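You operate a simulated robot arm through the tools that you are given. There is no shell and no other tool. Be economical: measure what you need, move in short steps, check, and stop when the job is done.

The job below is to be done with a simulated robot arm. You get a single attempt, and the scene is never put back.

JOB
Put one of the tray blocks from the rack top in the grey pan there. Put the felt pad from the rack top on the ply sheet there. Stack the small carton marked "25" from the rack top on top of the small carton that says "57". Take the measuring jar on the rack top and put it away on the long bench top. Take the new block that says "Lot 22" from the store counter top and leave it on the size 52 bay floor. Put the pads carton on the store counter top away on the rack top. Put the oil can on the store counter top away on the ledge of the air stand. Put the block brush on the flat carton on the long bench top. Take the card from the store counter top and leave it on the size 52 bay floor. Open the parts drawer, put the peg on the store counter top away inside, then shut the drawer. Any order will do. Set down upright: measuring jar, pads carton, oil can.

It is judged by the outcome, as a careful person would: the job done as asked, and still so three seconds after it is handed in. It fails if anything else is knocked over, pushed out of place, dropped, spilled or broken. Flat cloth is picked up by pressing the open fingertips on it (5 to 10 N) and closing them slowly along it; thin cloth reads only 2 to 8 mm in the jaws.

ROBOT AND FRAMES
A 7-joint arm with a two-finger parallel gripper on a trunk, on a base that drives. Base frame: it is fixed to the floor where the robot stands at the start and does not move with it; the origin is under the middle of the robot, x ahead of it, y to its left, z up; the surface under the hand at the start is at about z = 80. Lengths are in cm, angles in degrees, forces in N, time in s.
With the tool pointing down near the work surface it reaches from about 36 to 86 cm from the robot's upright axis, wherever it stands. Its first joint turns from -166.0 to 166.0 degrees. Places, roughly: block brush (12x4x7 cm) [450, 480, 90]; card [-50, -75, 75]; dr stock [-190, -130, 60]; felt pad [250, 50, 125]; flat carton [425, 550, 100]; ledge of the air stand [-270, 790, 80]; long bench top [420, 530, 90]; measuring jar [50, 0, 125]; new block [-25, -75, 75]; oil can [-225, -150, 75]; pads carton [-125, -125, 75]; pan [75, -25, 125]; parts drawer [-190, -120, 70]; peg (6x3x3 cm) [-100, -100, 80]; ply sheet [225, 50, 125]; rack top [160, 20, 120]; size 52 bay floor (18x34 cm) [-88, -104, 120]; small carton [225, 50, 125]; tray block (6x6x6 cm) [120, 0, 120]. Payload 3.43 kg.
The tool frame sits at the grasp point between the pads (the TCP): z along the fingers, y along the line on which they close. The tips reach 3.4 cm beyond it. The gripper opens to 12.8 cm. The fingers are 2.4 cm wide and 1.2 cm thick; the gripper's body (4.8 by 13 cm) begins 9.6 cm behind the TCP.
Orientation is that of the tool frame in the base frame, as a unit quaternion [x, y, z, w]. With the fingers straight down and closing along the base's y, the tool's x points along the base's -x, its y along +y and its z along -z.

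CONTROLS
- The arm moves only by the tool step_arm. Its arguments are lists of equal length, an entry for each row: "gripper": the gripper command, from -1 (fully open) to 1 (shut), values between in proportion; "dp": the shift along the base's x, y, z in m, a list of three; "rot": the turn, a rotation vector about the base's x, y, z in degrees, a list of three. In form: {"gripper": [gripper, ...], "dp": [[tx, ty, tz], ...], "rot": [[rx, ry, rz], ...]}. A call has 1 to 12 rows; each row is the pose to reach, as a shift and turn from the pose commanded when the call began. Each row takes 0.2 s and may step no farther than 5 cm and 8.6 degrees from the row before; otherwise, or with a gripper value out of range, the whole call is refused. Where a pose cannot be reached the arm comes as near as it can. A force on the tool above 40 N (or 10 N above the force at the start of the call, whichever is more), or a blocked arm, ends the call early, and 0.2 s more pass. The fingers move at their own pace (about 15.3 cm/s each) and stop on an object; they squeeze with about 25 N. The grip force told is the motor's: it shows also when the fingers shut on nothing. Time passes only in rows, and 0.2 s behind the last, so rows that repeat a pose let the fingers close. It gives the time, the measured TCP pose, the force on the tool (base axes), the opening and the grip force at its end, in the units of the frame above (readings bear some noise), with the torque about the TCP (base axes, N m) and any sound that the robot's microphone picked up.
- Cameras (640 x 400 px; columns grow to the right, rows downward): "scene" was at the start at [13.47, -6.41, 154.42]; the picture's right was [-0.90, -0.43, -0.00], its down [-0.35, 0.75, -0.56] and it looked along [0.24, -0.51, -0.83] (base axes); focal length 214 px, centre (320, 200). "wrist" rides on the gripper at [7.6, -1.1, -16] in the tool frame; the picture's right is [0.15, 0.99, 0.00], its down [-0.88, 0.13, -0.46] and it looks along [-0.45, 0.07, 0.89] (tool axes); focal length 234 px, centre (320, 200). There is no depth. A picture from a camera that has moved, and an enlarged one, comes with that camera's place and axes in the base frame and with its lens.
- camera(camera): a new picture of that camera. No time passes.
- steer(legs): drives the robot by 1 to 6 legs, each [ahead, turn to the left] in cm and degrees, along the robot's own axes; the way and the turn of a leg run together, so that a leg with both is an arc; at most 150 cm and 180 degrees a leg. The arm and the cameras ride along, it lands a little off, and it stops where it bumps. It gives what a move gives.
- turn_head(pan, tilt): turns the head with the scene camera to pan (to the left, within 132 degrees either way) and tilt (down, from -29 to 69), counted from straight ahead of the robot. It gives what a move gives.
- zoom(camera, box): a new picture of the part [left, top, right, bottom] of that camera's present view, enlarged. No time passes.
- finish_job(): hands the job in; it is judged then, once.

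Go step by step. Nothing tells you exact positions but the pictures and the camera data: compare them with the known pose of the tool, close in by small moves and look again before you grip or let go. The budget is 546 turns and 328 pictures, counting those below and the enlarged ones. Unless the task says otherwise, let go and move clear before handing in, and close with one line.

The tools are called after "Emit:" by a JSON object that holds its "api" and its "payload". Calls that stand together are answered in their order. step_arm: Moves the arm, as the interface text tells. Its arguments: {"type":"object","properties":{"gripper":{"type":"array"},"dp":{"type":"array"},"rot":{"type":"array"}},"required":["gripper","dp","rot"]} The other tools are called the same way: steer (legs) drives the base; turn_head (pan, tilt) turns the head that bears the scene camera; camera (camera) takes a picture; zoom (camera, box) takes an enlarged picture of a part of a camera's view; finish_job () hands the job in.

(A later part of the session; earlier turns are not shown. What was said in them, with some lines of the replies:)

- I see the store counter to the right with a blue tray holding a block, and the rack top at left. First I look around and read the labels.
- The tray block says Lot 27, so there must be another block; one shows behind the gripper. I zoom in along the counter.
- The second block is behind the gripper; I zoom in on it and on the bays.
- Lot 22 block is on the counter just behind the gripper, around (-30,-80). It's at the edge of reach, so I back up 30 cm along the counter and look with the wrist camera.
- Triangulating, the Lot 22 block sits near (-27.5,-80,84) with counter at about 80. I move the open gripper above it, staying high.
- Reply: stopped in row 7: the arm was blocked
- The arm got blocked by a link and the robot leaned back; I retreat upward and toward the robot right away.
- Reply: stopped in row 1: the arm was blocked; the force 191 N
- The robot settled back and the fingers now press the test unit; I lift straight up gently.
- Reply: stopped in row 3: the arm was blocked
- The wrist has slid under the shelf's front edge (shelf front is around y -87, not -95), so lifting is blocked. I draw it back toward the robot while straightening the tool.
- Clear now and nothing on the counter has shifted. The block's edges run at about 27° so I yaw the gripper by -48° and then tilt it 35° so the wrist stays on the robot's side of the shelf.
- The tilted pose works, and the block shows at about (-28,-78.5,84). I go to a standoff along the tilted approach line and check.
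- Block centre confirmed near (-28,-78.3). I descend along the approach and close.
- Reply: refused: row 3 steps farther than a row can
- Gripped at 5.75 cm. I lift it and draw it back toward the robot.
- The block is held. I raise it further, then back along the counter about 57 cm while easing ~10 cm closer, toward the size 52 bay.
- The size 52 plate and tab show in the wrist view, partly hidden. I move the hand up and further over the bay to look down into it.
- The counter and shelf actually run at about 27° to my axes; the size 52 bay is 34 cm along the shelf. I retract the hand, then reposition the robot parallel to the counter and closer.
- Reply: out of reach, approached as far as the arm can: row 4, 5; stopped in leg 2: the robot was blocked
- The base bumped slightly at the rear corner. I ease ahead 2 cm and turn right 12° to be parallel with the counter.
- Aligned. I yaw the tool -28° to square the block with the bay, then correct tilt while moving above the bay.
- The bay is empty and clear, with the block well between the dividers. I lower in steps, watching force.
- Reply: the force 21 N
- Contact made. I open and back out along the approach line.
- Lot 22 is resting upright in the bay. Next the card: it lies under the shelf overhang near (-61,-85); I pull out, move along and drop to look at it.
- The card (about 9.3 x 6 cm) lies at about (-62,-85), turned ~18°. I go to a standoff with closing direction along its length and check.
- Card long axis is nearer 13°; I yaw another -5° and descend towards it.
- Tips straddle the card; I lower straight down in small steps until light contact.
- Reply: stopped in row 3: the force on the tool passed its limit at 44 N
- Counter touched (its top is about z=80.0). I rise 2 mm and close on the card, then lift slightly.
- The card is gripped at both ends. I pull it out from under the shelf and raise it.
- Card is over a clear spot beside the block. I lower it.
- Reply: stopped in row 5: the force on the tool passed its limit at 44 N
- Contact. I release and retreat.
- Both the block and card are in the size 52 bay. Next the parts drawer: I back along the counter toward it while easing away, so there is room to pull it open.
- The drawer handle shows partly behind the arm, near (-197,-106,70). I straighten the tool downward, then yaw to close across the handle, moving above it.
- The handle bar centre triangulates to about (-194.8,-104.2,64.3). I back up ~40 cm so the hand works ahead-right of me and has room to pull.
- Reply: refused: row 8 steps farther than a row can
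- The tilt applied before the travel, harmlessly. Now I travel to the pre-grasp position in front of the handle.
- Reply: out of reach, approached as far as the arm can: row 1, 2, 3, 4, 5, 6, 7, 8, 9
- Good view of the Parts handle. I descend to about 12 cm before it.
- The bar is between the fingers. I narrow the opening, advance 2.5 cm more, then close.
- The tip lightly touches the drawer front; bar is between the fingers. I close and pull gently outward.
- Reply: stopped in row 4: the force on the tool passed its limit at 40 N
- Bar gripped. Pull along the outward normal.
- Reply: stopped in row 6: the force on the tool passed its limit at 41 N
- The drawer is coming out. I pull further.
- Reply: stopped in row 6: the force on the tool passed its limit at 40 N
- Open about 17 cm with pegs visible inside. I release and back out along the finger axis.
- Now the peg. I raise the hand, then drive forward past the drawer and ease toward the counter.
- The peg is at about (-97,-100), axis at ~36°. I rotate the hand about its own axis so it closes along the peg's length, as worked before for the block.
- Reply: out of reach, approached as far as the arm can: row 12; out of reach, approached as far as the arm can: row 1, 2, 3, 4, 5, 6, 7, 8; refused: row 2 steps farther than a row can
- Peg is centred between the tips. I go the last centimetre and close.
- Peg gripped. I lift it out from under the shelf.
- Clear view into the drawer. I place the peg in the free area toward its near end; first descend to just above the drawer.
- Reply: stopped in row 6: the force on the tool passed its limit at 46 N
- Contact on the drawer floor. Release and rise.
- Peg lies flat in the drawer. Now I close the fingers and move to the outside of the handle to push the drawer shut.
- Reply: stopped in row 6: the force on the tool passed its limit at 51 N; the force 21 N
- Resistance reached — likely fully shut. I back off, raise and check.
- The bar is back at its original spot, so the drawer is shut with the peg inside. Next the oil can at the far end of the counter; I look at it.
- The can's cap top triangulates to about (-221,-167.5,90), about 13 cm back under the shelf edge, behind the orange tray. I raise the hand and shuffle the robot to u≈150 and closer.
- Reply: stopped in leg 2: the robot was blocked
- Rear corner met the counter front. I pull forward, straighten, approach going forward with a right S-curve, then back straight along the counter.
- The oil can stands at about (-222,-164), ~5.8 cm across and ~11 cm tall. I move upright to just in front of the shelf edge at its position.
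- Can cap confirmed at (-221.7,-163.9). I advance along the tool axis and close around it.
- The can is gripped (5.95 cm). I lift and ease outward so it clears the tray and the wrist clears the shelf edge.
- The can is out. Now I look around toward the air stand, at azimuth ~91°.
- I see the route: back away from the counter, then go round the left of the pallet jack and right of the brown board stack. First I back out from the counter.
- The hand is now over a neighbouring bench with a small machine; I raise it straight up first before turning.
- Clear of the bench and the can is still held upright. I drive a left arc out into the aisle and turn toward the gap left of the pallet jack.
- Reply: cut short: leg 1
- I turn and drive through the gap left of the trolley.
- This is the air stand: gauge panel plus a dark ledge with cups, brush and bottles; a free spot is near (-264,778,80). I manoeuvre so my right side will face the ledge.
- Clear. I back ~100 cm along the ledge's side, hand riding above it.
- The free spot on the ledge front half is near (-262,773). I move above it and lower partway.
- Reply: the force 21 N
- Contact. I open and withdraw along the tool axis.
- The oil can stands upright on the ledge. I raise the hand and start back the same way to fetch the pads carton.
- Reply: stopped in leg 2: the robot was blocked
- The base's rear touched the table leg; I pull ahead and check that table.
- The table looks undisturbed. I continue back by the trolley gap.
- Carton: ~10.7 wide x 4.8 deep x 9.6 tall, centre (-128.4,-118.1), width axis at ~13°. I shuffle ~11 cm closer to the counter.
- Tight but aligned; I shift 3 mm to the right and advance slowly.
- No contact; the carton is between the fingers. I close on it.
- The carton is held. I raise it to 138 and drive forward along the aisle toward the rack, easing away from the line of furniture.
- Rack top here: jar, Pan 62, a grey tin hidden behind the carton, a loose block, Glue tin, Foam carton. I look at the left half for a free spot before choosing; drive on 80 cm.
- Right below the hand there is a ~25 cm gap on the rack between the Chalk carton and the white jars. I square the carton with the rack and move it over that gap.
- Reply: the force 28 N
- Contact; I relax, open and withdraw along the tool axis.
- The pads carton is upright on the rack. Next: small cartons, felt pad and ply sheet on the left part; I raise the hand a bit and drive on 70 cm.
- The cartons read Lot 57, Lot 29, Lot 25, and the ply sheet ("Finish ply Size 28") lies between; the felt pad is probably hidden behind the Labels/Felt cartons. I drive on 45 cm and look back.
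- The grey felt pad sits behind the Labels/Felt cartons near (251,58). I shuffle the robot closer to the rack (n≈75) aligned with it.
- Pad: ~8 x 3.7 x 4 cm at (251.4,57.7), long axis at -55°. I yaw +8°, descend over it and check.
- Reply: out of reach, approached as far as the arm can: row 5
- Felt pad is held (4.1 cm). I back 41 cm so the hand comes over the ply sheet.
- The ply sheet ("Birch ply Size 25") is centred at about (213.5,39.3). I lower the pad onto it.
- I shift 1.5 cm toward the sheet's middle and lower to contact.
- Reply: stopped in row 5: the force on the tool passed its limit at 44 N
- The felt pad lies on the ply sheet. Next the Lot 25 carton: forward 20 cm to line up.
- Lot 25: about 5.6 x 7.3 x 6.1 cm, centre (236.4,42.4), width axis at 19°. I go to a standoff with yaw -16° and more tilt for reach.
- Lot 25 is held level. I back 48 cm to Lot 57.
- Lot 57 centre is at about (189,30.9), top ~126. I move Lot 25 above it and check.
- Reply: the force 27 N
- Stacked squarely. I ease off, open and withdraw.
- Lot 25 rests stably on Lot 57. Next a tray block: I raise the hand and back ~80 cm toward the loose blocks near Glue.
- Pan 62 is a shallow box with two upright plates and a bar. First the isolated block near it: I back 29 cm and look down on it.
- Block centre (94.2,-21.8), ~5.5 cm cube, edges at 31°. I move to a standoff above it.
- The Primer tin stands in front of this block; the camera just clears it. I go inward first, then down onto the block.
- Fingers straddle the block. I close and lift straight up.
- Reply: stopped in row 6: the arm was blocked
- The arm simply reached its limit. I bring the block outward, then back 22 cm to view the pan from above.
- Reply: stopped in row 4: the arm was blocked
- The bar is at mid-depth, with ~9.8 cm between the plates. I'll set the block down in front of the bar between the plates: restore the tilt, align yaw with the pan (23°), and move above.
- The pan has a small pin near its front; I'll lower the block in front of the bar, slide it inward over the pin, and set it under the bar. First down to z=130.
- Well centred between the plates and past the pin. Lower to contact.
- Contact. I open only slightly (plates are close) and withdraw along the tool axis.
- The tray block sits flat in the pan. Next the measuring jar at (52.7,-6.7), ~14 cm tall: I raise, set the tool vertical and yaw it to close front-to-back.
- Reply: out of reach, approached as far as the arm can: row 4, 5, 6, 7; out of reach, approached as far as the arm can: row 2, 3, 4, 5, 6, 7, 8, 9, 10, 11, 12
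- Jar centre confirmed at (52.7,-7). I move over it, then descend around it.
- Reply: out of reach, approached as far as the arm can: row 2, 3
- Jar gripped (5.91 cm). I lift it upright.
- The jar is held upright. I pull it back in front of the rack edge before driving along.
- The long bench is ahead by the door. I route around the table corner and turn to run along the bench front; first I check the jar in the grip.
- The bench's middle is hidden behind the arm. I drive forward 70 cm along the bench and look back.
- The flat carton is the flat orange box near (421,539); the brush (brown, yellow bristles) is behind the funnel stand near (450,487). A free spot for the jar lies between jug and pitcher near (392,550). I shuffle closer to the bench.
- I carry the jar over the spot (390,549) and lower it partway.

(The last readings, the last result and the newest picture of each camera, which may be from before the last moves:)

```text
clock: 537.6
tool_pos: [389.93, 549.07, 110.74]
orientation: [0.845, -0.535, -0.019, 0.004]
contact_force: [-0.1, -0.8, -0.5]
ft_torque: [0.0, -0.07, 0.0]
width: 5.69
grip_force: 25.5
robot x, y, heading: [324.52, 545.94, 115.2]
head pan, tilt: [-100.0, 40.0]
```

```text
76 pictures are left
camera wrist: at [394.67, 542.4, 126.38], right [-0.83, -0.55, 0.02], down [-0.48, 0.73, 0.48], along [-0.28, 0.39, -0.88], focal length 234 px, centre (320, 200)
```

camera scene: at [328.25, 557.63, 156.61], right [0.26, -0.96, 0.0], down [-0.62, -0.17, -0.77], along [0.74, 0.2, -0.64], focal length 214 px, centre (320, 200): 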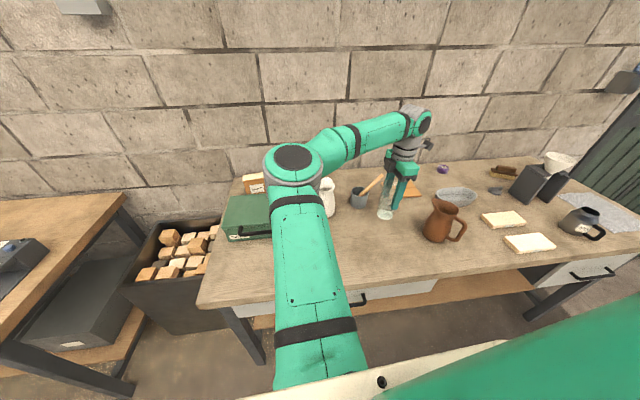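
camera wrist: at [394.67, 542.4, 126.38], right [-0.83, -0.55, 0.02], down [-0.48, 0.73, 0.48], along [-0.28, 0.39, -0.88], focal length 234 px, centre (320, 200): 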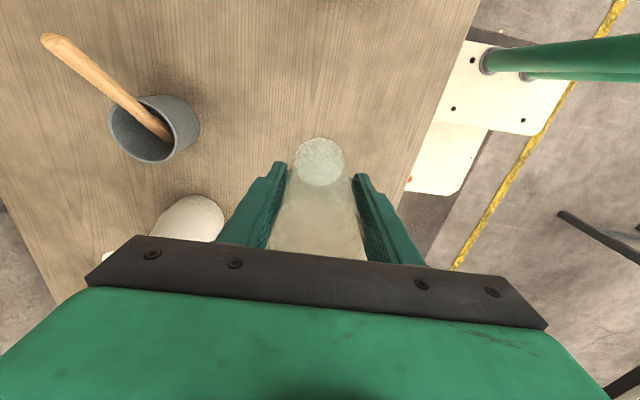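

Emit:
{"api": "step_arm", "payload": {"gripper": [1, 1, 1, 1, 1, 1, 1, 1, 1], "dp": [[0, 0, -0.04], [0, 0, -0.08], [0, 0, -0.1], [0, 0, -0.11], [0, 0, -0.115], [0, 0, -0.119], [0, 0, -0.123], [0, 0, -0.127], [0, 0, -0.131]], "rot": [[0, 0, 0], [0, 0, 0], [0, 0, 0], [0, 0, 0], [0, 0, 0], [0, 0, 0], [0, 0, 0], [0, 0, 0], [0, 0, 0]]}}

Emit:
{"api": "zoom", "payload": {"camera": "scene", "box": [310, 90, 470, 260]}}

```text
clock: 539.6
tool_pos: [389.93, 548.92, 97.49]
orientation: [0.844, -0.536, -0.019, 0.004]
contact_force: [-0.4, 0.9, -1.5]
ft_torque: [0.02, -0.01, 0.02]
width: 5.69
grip_force: 24.8
robot x, y, heading: [324.59, 545.85, 115.5]
head pan, tilt: [-100.0, 40.0]
```

```text
2.35 times, centred on (390, 175) of scene
camera zoom: at [328.28, 557.64, 156.61], right [0.26, -0.96, 0.0], down [-0.62, -0.17, -0.77], along [0.74, 0.2, -0.64], focal length 505 px, centre (155, 259)
```

zoom: 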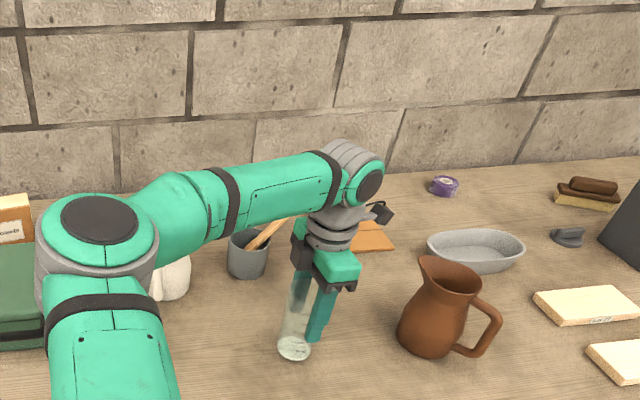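

Emit:
{"api": "step_arm", "payload": {"gripper": [1, 1, 1, 1, 1, 1, 1, 1], "dp": [[0, 0, -0.004], [0, 0, -0.008], [0, 0, -0.012], [0, 0, -0.016], [0, 0, -0.02], [0, 0, -0.024], [0, 0, -0.028], [0, 0, -0.032]], "rot": [[0, 0, 0], [0, 0, 0], [0, 0, 0], [0, 0, 0], [0, 0, 0], [0, 0, 0], [0, 0, 0], [0, 0, 0]]}}

Emit:
{"api": "zoom", "payload": {"camera": "scene", "box": [310, 90, 470, 260]}}

```text
clock: 540.4
tool_pos: [390.02, 548.79, 96.95]
orientation: [0.844, -0.536, -0.017, 0.003]
contact_force: [-1.3, -0.3, 9.8]
ft_torque: [0.16, -0.16, 0.03]
width: 5.7
grip_force: 25.1
robot x, y, heading: [324.34, 546.08, 115.1]
head pan, tilt: [-100.0, 40.0]
stopped in row 3: the force on the tool passed its limit at 46 N (the readings are from after the stop); the commanded pose is now the measured one
```

```text
2.35 times, centred on (390, 175) of scene
camera zoom: at [328.24, 557.64, 156.61], right [0.26, -0.96, 0.0], down [-0.62, -0.17, -0.77], along [0.74, 0.2, -0.64], focal length 505 px, centre (155, 259)
```

zoom: 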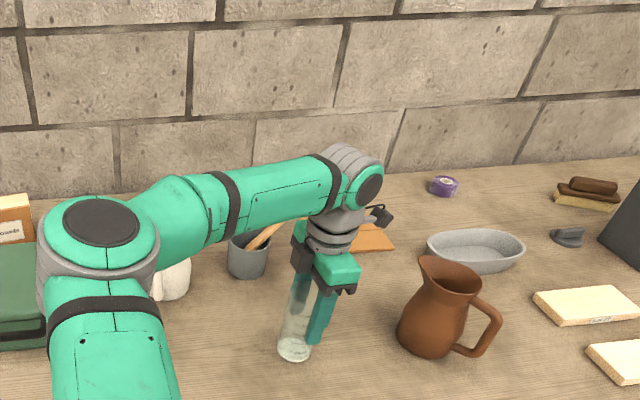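

Contact with the bench. I open gently and rise straight up.

Emit:
{"api": "step_arm", "payload": {"gripper": [0.05, -0.2, -0.6, -0.8, -0.8, -0.8, -0.8, -0.8, -0.8, -0.8], "dp": [[0, 0, 0.001], [0, 0, 0.001], [0, 0, 0.001], [0, 0, 0.02], [0, 0, 0.05], [0, 0, 0.09], [0, 0, 0.13], [0, 0, 0.17], [0, 0, 0.21], [0, 0, 0.25]], "rot": [[0, 0, 0], [0, 0, 0], [0, 0, 0], [0, 0, 0], [0, 0, 0], [0, 0, 0], [0, 0, 0], [0, 0, 0], [0, 0, 0], [0, 0, 0]]}}

Emit:
{"api": "camera", "payload": {"camera": "scene"}}

```text
clock: 542.6
tool_pos: [389.74, 548.82, 121.73]
orientation: [0.844, -0.536, -0.017, 0.004]
contact_force: [0.1, -0.8, 0.0]
ft_torque: [-0.04, -0.02, -0.01]
width: 11.5
grip_force: 0.0
robot x, y, heading: [324.28, 546.16, 115.1]
head pan, tilt: [-100.0, 40.0]
```

```text
73 pictures are left
camera scene: at [328.29, 557.66, 156.6], right [0.26, -0.96, 0.0], down [-0.62, -0.17, -0.77], along [0.74, 0.2, -0.64], focal length 214 px, centre (320, 200)
```

scene: 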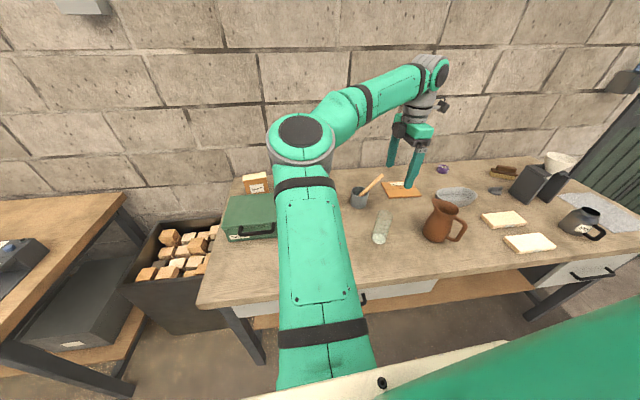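

Emit:
{"api": "zoom", "payload": {"camera": "scene", "box": [330, 160, 470, 260]}}

Emit:
{"api": "zoom", "payload": {"camera": "scene", "box": [420, 150, 600, 250]}}

```text
4.00 times, centred on (400, 210) of scene
camera zoom: at [328.29, 557.66, 156.6], right [0.26, -0.96, 0.0], down [-0.62, -0.17, -0.77], along [0.74, 0.2, -0.64], focal length 858 px, centre (0, 160)
```

zoom: 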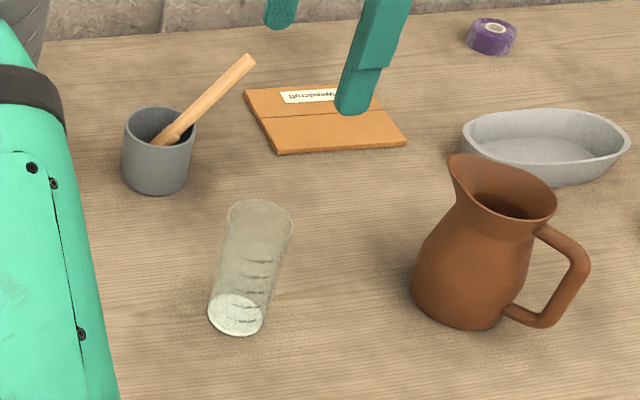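

```text
3.56 times, centred on (510, 200) of scene
camera zoom: at [328.29, 557.66, 156.6], right [0.26, -0.96, 0.0], down [-0.62, -0.17, -0.77], along [0.74, 0.2, -0.64], focal length 763 px, centre (-356, 200)
```

zoom: 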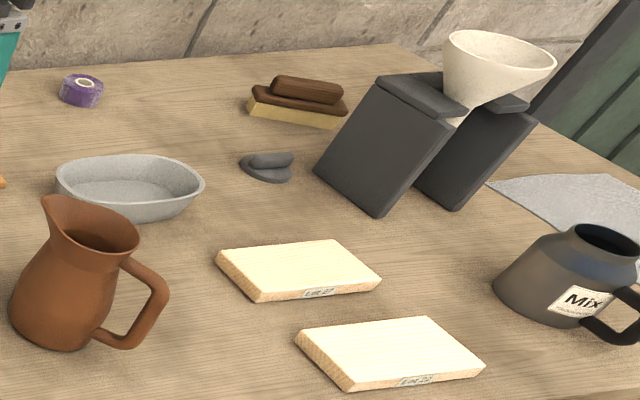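

Jar stands upright. Next the brush at about (454,484.6), long axis along y; the funnel stand is in front of it, so I'll come from above. I retract and back the robot alongside.

Emit:
{"api": "step_arm", "payload": {"gripper": [-0.8, -0.8, -0.8, -0.8, -0.8, -0.8], "dp": [[0, 0, 0.045], [0, 0, 0.09], [-0.04, 0.008, 0.12], [-0.085, 0.016, 0.14], [-0.13, 0.025, 0.15], [-0.175, 0.034, 0.16]], "rot": [[0, 0, 0], [0, 0, 0], [0, 0, 0], [0, 0, 0], [0, 0, 0], [0, 0, 0]]}}

Emit:
{"api": "steer", "payload": {"legs": [[-50, 13], [-50, -13], [-8, 0]]}}

Emit:
{"api": "turn_head", "payload": {"pan": -75, "tilt": 35}}

Emit:
{"api": "camera", "payload": {"camera": "scene"}}

```text
refused: row 3 steps farther than a row can; nothing moved
```

```text
clock: 548.8
tool_pos: [445.46, 455.82, 121.83]
orientation: [0.842, -0.539, -0.018, 0.003]
contact_force: [1.4, 1.3, -1.4]
ft_torque: [0.04, -0.01, 0.05]
width: 11.5
grip_force: 0.1
robot x, y, heading: [380.24, 453.53, 114.9]
head pan, tilt: [-100.0, 40.0]
```

```text
clock: 549.7
tool_pos: [445.41, 455.76, 121.75]
orientation: [0.842, -0.539, -0.017, 0.004]
contact_force: [-0.6, -0.1, -0.1]
ft_torque: [-0.03, 0.01, 0.0]
width: 11.53
grip_force: 0.1
robot x, y, heading: [380.19, 453.83, 115.0]
head pan, tilt: [-75.0, 35.0]
```

```text
70 pictures are left
camera scene: at [382.62, 468.62, 157.36], right [0.64, -0.77, 0.0], down [-0.44, -0.37, -0.82], along [0.63, 0.52, -0.57], focal length 214 px, centre (320, 200)
```

scene: 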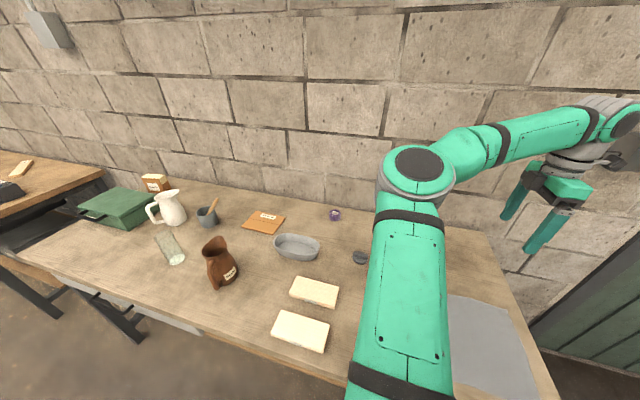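

The hand rode over the bench at z≈122 since the retract had been refused; I check the funnel stand with the wrist camera.

Emit:
{"api": "camera", "payload": {"camera": "wrist"}}

```text
69 pictures are left
camera wrist: at [450.18, 449.2, 137.53], right [-0.84, -0.55, 0.02], down [-0.47, 0.74, 0.48], along [-0.28, 0.39, -0.88], focal length 234 px, centre (320, 200)
```

wrist: 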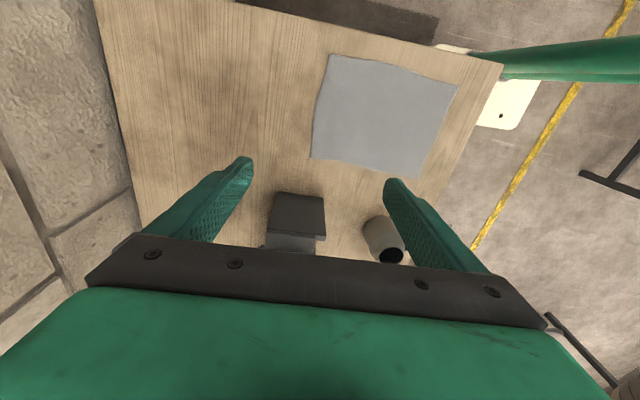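

Emit:
{"api": "step_arm", "payload": {"gripper": [-0.8, -0.8, -0.8, -0.8, -0.8], "dp": [[0, 0, 0.04], [0, 0, 0.08], [0, 0, 0.115], [0, 0, 0.15], [0, 0, 0.165]], "rot": [[0, 0, 0], [0, 0, 0], [0, 0, 0], [0, 0, 0], [0, 0, 0]]}}

Emit:
{"api": "steer", "payload": {"legs": [[-28, 0]]}}

Emit:
{"api": "turn_head", "payload": {"pan": -65, "tilt": 40}}

Emit:
{"api": "camera", "payload": {"camera": "scene"}}

```text
clock: 550.9
tool_pos: [445.87, 455.93, 137.72]
orientation: [0.842, -0.538, -0.019, 0.01]
contact_force: [0.1, -0.3, 0.5]
ft_torque: [0.02, 0.01, 0.0]
width: 11.51
grip_force: 0.1
robot x, y, heading: [379.98, 453.34, 114.9]
head pan, tilt: [-75.0, 35.0]
```

```text
clock: 552.8
tool_pos: [457.38, 430.5, 137.47]
orientation: [0.841, -0.541, -0.021, 0.009]
contact_force: [-0.1, 0.3, 0.1]
ft_torque: [-0.01, -0.01, 0.0]
width: 11.5
grip_force: 0.0
robot x, y, heading: [392.32, 428.39, 114.3]
head pan, tilt: [-75.0, 35.0]
```

```text
clock: 553.5
tool_pos: [457.45, 430.5, 137.31]
orientation: [0.841, -0.54, -0.022, 0.009]
contact_force: [0.8, -0.1, 0.3]
ft_torque: [0.02, -0.01, -0.03]
width: 11.55
grip_force: 0.0
robot x, y, heading: [391.31, 428.14, 114.4]
head pan, tilt: [-65.0, 40.0]
```

```text
68 pictures are left
camera scene: at [392.93, 444.46, 156.61], right [0.76, -0.65, 0.0], down [-0.42, -0.49, -0.77], along [0.5, 0.58, -0.64], focal length 214 px, centre (320, 200)
```

scene: 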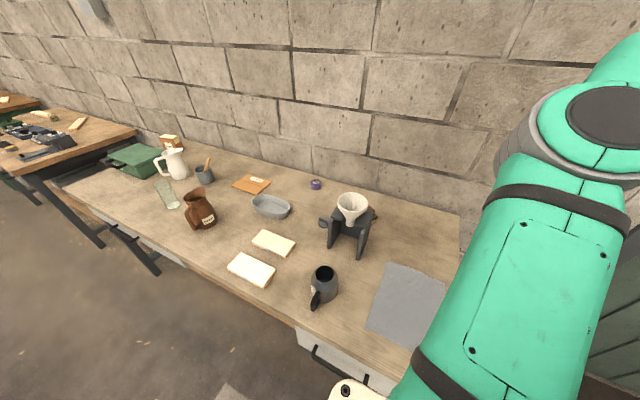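

Everything on the bench still stands. I move the open hand over the brush from the right side, behind the funnel stand, yawing to close across the brush.

Emit:
{"api": "step_arm", "payload": {"gripper": [-0.8, -0.8, -0.6, -0.5, -0.5, -0.5, -0.5, -0.5, -0.5], "dp": [[0, 0.03, -0.03], [0, 0.06, -0.06], [0, 0.09, -0.09], [0, 0.12, -0.12], [0, 0.16, -0.14], [0, 0.2, -0.15], [0, 0.24, -0.16], [-0.005, 0.28, -0.17], [-0.01, 0.32, -0.17]], "rot": [[0, 0, -3], [0, 0, -6], [0, 0, -9], [0, 0, -12], [0, 0, -15], [0, 0, -18], [0, 0, -20], [0, 0, -22], [0, 0, -22.6]]}}

Emit:
{"api": "camera", "payload": {"camera": "wrist"}}

Emit:
{"api": "camera", "payload": {"camera": "scene"}}

```text
clock: 555.5
tool_pos: [456.38, 462.56, 120.5]
orientation: [0.719, -0.695, -0.023, 0.004]
contact_force: [-0.8, -0.1, -0.3]
ft_torque: [0.06, 0.03, 0.01]
width: 9.58
grip_force: 0.1
robot x, y, heading: [391.71, 428.31, 114.8]
head pan, tilt: [-65.0, 40.0]
```

```text
67 pictures are left
camera wrist: at [458.21, 454.63, 136.2], right [-0.98, -0.18, 0.03], down [-0.14, 0.86, 0.48], along [-0.11, 0.47, -0.88], focal length 234 px, centre (320, 200)
```

wrist: 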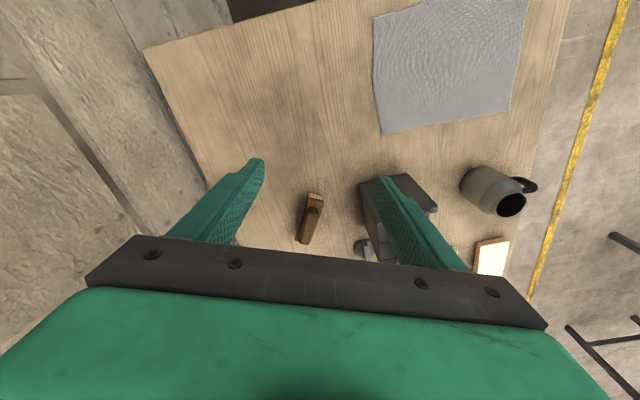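

```text
66 pictures are left
camera scene: at [392.93, 444.43, 156.61], right [0.76, -0.65, 0.0], down [-0.42, -0.49, -0.77], along [0.5, 0.58, -0.64], focal length 214 px, centre (320, 200)
```

scene: 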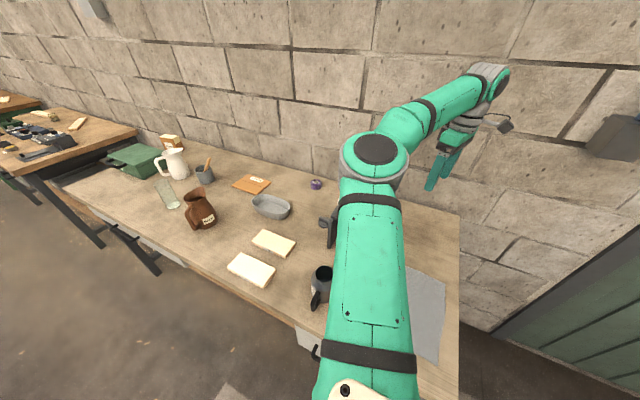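

Emit:
{"api": "step_arm", "payload": {"gripper": [-0.4, -0.2, -0.1, -0.1, -0.1, -0.1, -0.1], "dp": [[-0.005, 0.043, 0], [-0.01, 0.086, 0], [-0.015, 0.13, 0], [-0.02, 0.17, 0], [-0.024, 0.214, 0], [-0.024, 0.214, -0.04], [-0.024, 0.214, -0.08]], "rot": [[0, 0, 0], [0, 0, 0], [0, 0, 0], [0, 0, 0], [0, 0, 0], [0, 0, 0], [0, 0, 0]]}}

Emit:
{"api": "camera", "payload": {"camera": "wrist"}}

Emit:
{"api": "camera", "payload": {"camera": "scene"}}

```text
clock: 557.1
tool_pos: [453.11, 483.46, 112.47]
orientation: [0.719, -0.695, -0.022, 0.004]
contact_force: [-0.9, 0.1, 0.8]
ft_torque: [-0.08, -0.08, -0.02]
width: 7.07
grip_force: 0.0
out of reach, approached as far as the arm can: row 4, 5, 6, 7
robot x, y, heading: [391.49, 428.05, 114.4]
head pan, tilt: [-65.0, 40.0]
```

```text
65 pictures are left
camera wrist: at [455.08, 475.5, 128.08], right [-0.98, -0.18, 0.03], down [-0.14, 0.86, 0.48], along [-0.12, 0.47, -0.88], focal length 234 px, centre (320, 200)
```

wrist: 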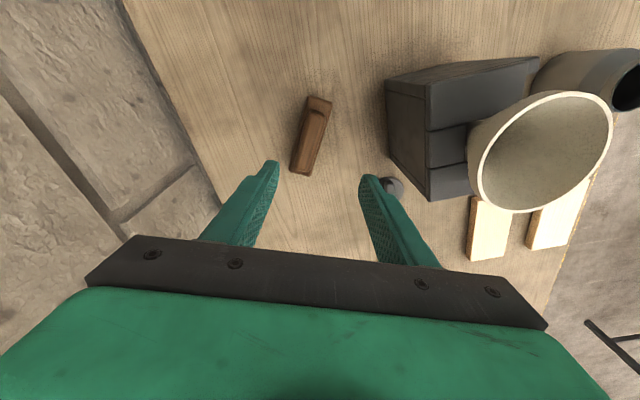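

```text
64 pictures are left
camera scene: at [392.88, 444.46, 156.61], right [0.76, -0.65, 0.0], down [-0.42, -0.49, -0.77], along [0.5, 0.58, -0.64], focal length 214 px, centre (320, 200)
```

scene: 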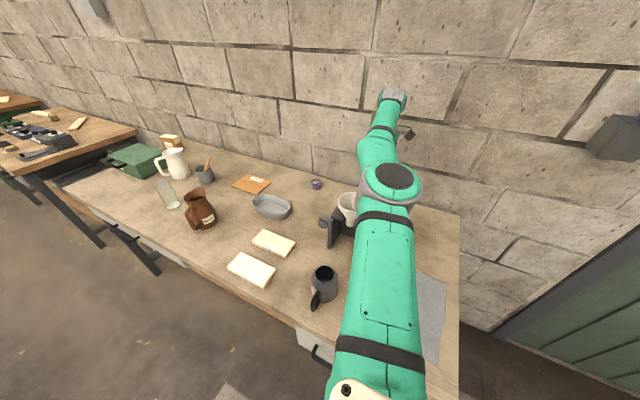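

Brush centred at (453.8,484), axis ~84°. I adjust yaw and descend onto it.

Emit:
{"api": "step_arm", "payload": {"gripper": [-0.1, -0.1, -0.1, -0.1, -0.1, -0.1], "dp": [[0.003, 0.002, -0.03], [0.006, 0.004, -0.07], [0.007, 0.005, -0.11], [0.007, 0.005, -0.15], [0.007, 0.005, -0.18], [0.007, 0.005, -0.2]], "rot": [[0, 0, -3], [0, 0, -6], [0, 0, -7.5], [0, 0, -7.5], [0, 0, -7.5], [0, 0, -7.5]]}}

Emit:
{"api": "camera", "payload": {"camera": "wrist"}}

```text
clock: 558.5
tool_pos: [453.8, 483.82, 92.42]
orientation: [-0.672, 0.74, 0.022, -0.002]
contact_force: [0.9, 0.4, 0.3]
ft_torque: [0.0, -0.03, -0.01]
width: 7.03
grip_force: 0.1
robot x, y, heading: [391.86, 428.42, 114.5]
head pan, tilt: [-65.0, 40.0]
```

```text
63 pictures are left
camera wrist: at [454.64, 475.69, 108.13], right [-1.0, -0.05, 0.03], down [-0.03, 0.88, 0.48], along [-0.05, 0.48, -0.88], focal length 234 px, centre (320, 200)
```

wrist: 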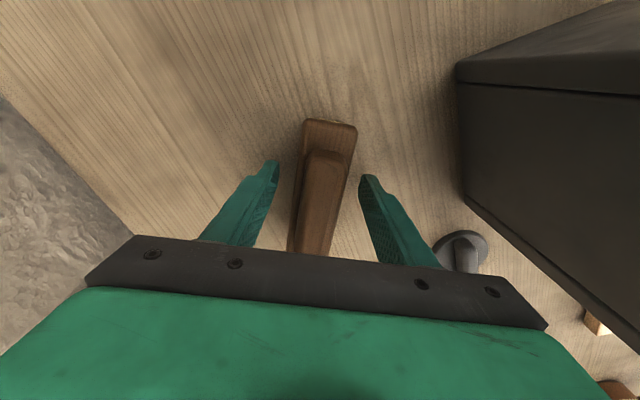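

Emit:
{"api": "step_arm", "payload": {"gripper": [0.2, 0.6, 1, 1], "dp": [[0, 0, 0], [0, 0, 0], [0, 0, 0], [0, 0, 0]], "rot": [[0, 0, 0], [0, 0, 0], [0, 0, 0], [0, 0, 0]]}}

Emit:
{"api": "step_arm", "payload": {"gripper": [1, 1, 1, 1, 1, 1], "dp": [[0, 0, 0.02], [0, 0, 0.05], [0, 0, 0.09], [0, 0, 0.13], [0, 0, 0.17], [0, -0.01, 0.21]], "rot": [[0, 0, 0], [0, 0, 0], [0, 0, 0], [0, 0, 0], [0, 0, 0], [0, 0, 0]]}}

Emit:
{"api": "camera", "payload": {"camera": "wrist"}}

```text
clock: 559.5
tool_pos: [453.78, 483.81, 92.37]
orientation: [-0.672, 0.74, 0.022, -0.003]
contact_force: [1.3, -0.7, 4.1]
ft_torque: [0.01, -0.14, -0.01]
width: 3.52
grip_force: 25.2
robot x, y, heading: [391.65, 428.35, 114.8]
head pan, tilt: [-65.0, 40.0]
```

```text
clock: 560.9
tool_pos: [453.41, 482.61, 113.69]
orientation: [-0.672, 0.74, 0.022, -0.003]
contact_force: [-0.2, 1.0, -2.6]
ft_torque: [-0.09, -0.06, 0.0]
width: 3.56
grip_force: 25.2
out of reach, approached as far as the arm can: row 6
robot x, y, heading: [391.49, 428.33, 114.6]
head pan, tilt: [-65.0, 40.0]
```

```text
62 pictures are left
camera wrist: at [454.32, 474.49, 129.37], right [-1.0, -0.05, 0.03], down [-0.03, 0.88, 0.48], along [-0.05, 0.48, -0.88], focal length 234 px, centre (320, 200)
```

wrist: 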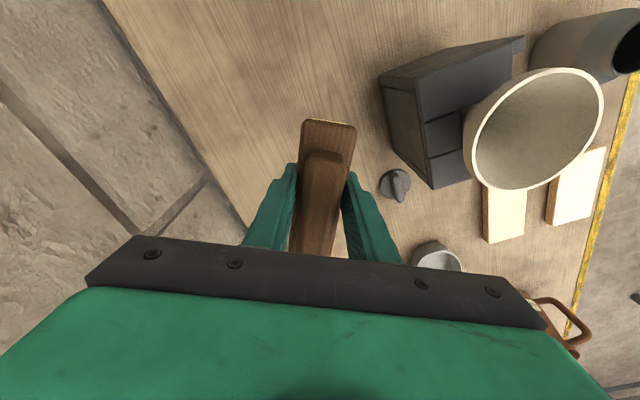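

Brush gripped. I drive forward 62 cm so the hand comes near the flat carton.

Emit:
{"api": "steer", "payload": {"legs": [[62, 0]]}}

Emit:
{"api": "camera", "payload": {"camera": "wrist"}}

Emit:
{"api": "turn_head", "payload": {"pan": -80, "tilt": 40}}

Emit:
{"api": "camera", "payload": {"camera": "scene"}}

```text
clock: 564.4
tool_pos: [429.07, 537.69, 113.75]
orientation: [-0.668, 0.744, 0.022, -0.003]
contact_force: [-0.5, 0.5, -1.3]
ft_torque: [-0.04, -0.01, -0.02]
width: 3.53
grip_force: 25.1
robot x, y, heading: [366.87, 484.1, 114.0]
head pan, tilt: [-65.0, 40.0]
```

```text
61 pictures are left
camera wrist: at [429.77, 529.42, 129.36], right [-1.0, -0.04, 0.03], down [-0.02, 0.88, 0.48], along [-0.05, 0.48, -0.88], focal length 234 px, centre (320, 200)
```

wrist: 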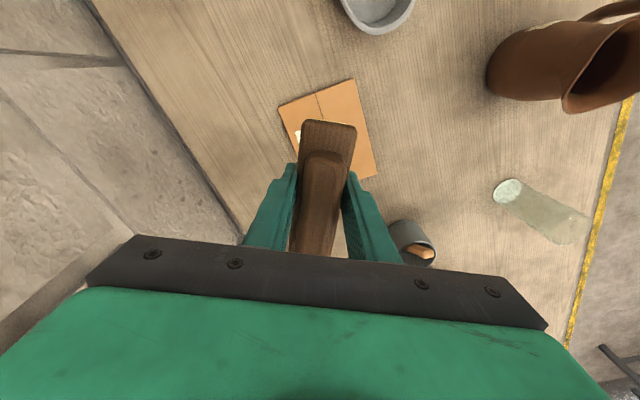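

```text
clock: 565.1
tool_pos: [428.99, 537.55, 113.7]
orientation: [-0.667, 0.744, 0.022, -0.002]
contact_force: [-0.1, 0.4, -2.0]
ft_torque: [-0.03, 0.01, 0.05]
width: 3.52
grip_force: 24.9
robot x, y, heading: [366.65, 483.95, 113.7]
head pan, tilt: [-80.0, 40.0]
```

```text
60 pictures are left
camera scene: at [369.49, 498.49, 156.6], right [0.56, -0.83, 0.0], down [-0.53, -0.36, -0.77], along [0.64, 0.43, -0.64], focal length 214 px, centre (320, 200)
```

scene: 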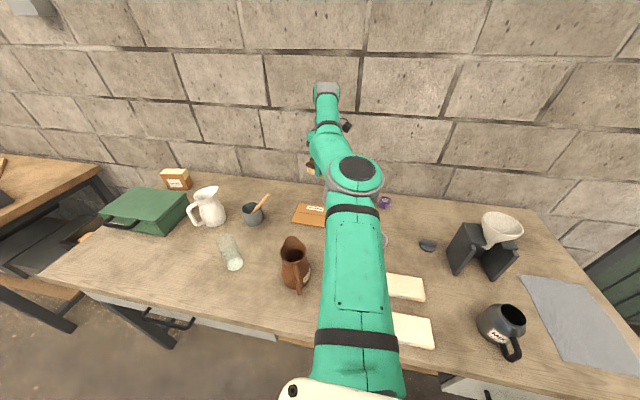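

Flat carton is centred at about (426.3,540.2), 12 x 17 cm. I align the brush and lower over it.

Emit:
{"api": "step_arm", "payload": {"gripper": [1, 1, 1, 1, 1, 1, 1], "dp": [[-0.01, 0.01, 0], [-0.02, 0.02, 0], [-0.027, 0.026, -0.02], [-0.027, 0.026, -0.06], [-0.027, 0.026, -0.1], [-0.027, 0.026, -0.13], [-0.027, 0.026, -0.15]], "rot": [[0, 0, 5], [0, 0, 10], [0, 0, 15], [0, 0, 20], [0, 0, 20], [0, 0, 20], [0, 0, 20]]}}

Emit:
{"api": "camera", "payload": {"camera": "wrist"}}

```text
clock: 566.7
tool_pos: [427.42, 541.09, 98.65]
orientation: [0.787, -0.617, -0.022, 0.007]
contact_force: [-0.7, -0.3, -1.9]
ft_torque: [0.01, 0.01, 0.0]
width: 3.55
grip_force: 24.8
out of reach, approached as far as the arm can: row 3, 4, 5, 6, 7
robot x, y, heading: [366.64, 484.13, 113.7]
head pan, tilt: [-80.0, 40.0]
```

```text
59 pictures are left
camera wrist: at [430.97, 533.76, 114.39], right [-0.93, -0.38, 0.03], down [-0.32, 0.82, 0.48], along [-0.21, 0.44, -0.88], focal length 234 px, centre (320, 200)
```

wrist: 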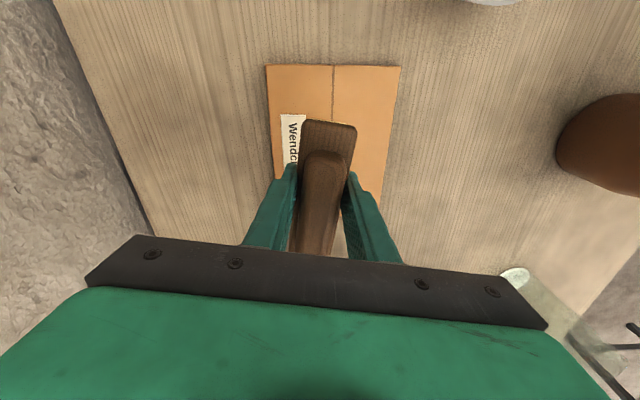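

Brush is over the carton. I lower gently to contact.

Emit:
{"api": "step_arm", "payload": {"gripper": [1, 1, 1, 1, 1, 1, 1, 1], "dp": [[-0.008, -0.004, -0.015], [-0.008, -0.004, -0.025], [-0.008, -0.004, -0.031], [-0.008, -0.004, -0.036], [-0.008, -0.004, -0.04], [-0.008, -0.004, -0.044], [-0.008, -0.004, -0.048], [-0.008, -0.004, -0.052]], "rot": [[0, 0, 0], [0, 0, 0], [0, 0, 0], [0, 0, 0], [0, 0, 0], [0, 0, 0], [0, 0, 0], [0, 0, 0]]}}

Emit:
{"api": "camera", "payload": {"camera": "wrist"}}

```text
clock: 568.5
tool_pos: [427.24, 541.08, 93.58]
orientation: [0.787, -0.617, -0.022, 0.007]
contact_force: [-0.6, -1.1, 3.7]
ft_torque: [0.08, 0.0, 0.0]
width: 3.54
grip_force: 25.7
out of reach, approached as far as the arm can: row 1, 2, 3, 4, 5, 6, 7, 8
robot x, y, heading: [366.7, 484.14, 113.7]
head pan, tilt: [-80.0, 40.0]
```

```text
58 pictures are left
camera wrist: at [430.72, 533.77, 109.15], right [-0.93, -0.38, 0.03], down [-0.32, 0.82, 0.48], along [-0.21, 0.44, -0.88], focal length 234 px, centre (320, 200)
```

wrist: 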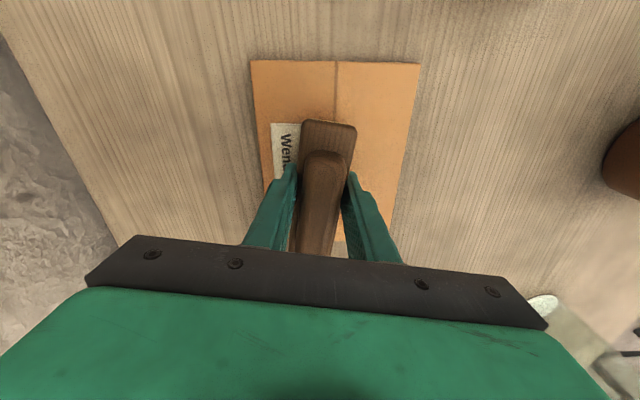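

Light contact; the brush is a bit toward the far end, so I lift 5 mm, shift it 1.3 cm back toward the carton's middle and set it down.

Emit:
{"api": "step_arm", "payload": {"gripper": [1, 1, 1, 1, 1, 1, 1], "dp": [[0, 0, 0.008], [0, -0.006, 0.008], [0, -0.013, 0.008], [0, -0.013, 0.003], [0, -0.013, -0.001], [0, -0.013, -0.004], [0, -0.013, -0.007]], "rot": [[0, 0, 0], [0, 0, 0], [0, 0, 0], [0, 0, 0], [0, 0, 0], [0, 0, 0], [0, 0, 0]]}}

Emit:
{"api": "camera", "payload": {"camera": "wrist"}}

```text
clock: 570.1
tool_pos: [427.82, 540.17, 92.79]
orientation: [0.787, -0.617, -0.022, 0.006]
contact_force: [2.5, 2.5, 22.8]
ft_torque: [0.16, -0.48, 0.01]
width: 3.58
grip_force: 24.7
out of reach, approached as far as the arm can: row 2, 3, 4, 5, 6, 7
robot x, y, heading: [366.78, 484.02, 113.7]
head pan, tilt: [-80.0, 40.0]
```

```text
57 pictures are left
camera wrist: at [431.32, 532.9, 108.5], right [-0.93, -0.38, 0.03], down [-0.32, 0.82, 0.48], along [-0.21, 0.44, -0.88], focal length 234 px, centre (320, 200)
```

wrist: 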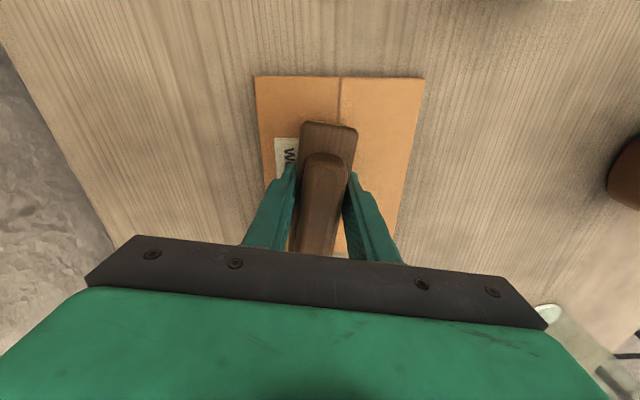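

Emit:
{"api": "step_arm", "payload": {"gripper": [0.4, 0.1, -0.1, -0.1, -0.1, -0.1, -0.1, -0.1], "dp": [[0, 0, 0.001], [0, 0, 0.002], [0, 0, 0.002], [0, 0, 0.02], [0, 0, 0.06], [0, -0.01, 0.1], [-0.01, -0.02, 0.14], [-0.02, -0.03, 0.18]], "rot": [[0, 0, 0], [0, 0, 0], [0, 0, 0], [0, 0, 0], [0, 0, 0], [0, 0, 0], [0, 0, 0], [0, 0, 0]]}}

Emit:
{"api": "camera", "payload": {"camera": "wrist"}}

Emit:
{"api": "camera", "payload": {"camera": "scene"}}

```text
clock: 571.9
tool_pos: [428.2, 538.88, 110.99]
orientation: [0.786, -0.617, -0.022, 0.008]
contact_force: [0.4, -0.3, -0.2]
ft_torque: [0.0, -0.01, 0.0]
width: 7.03
grip_force: 0.0
out of reach, approached as far as the arm can: row 6, 7, 8
robot x, y, heading: [366.58, 483.77, 113.7]
head pan, tilt: [-80.0, 40.0]
```

```text
56 pictures are left
camera wrist: at [431.59, 531.49, 126.79], right [-0.93, -0.38, 0.04], down [-0.32, 0.82, 0.48], along [-0.21, 0.43, -0.88], focal length 234 px, centre (320, 200)
```

wrist: 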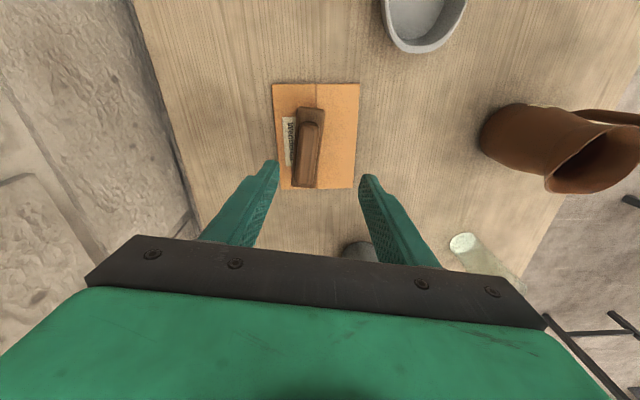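

```text
55 pictures are left
camera scene: at [369.51, 498.5, 156.6], right [0.56, -0.83, 0.0], down [-0.53, -0.36, -0.77], along [0.64, 0.43, -0.64], focal length 214 px, centre (320, 200)
```

scene: 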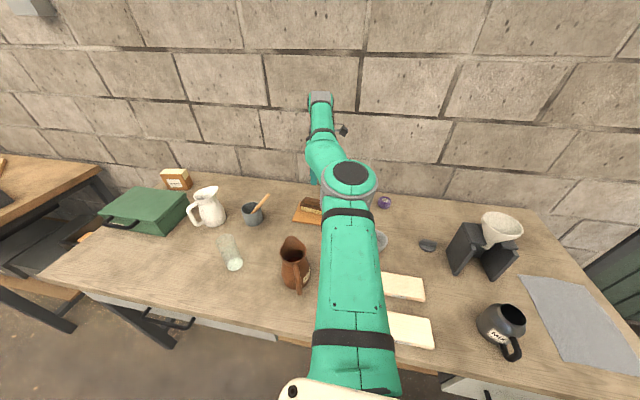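

The brush lies fully on the flat carton, all ten items have been placed, and the gripper is open and clear. I hand the job in.

Emit:
{"api": "finish_job", "payload": {}}

```text
The job is handed in.
```

I handed the job in with all ten items placed as asked, but some risks remain. Early on the arm snagged under the store shelf and its fingers pressed the Test unit at about 150 N; nothing looked moved or damaged afterwards. The base also lightly bumped the counter and a table leg while turning, with no visible effect. The "25" carton is stable on "57" but sits about 1 cm off-centre and slightly turned.
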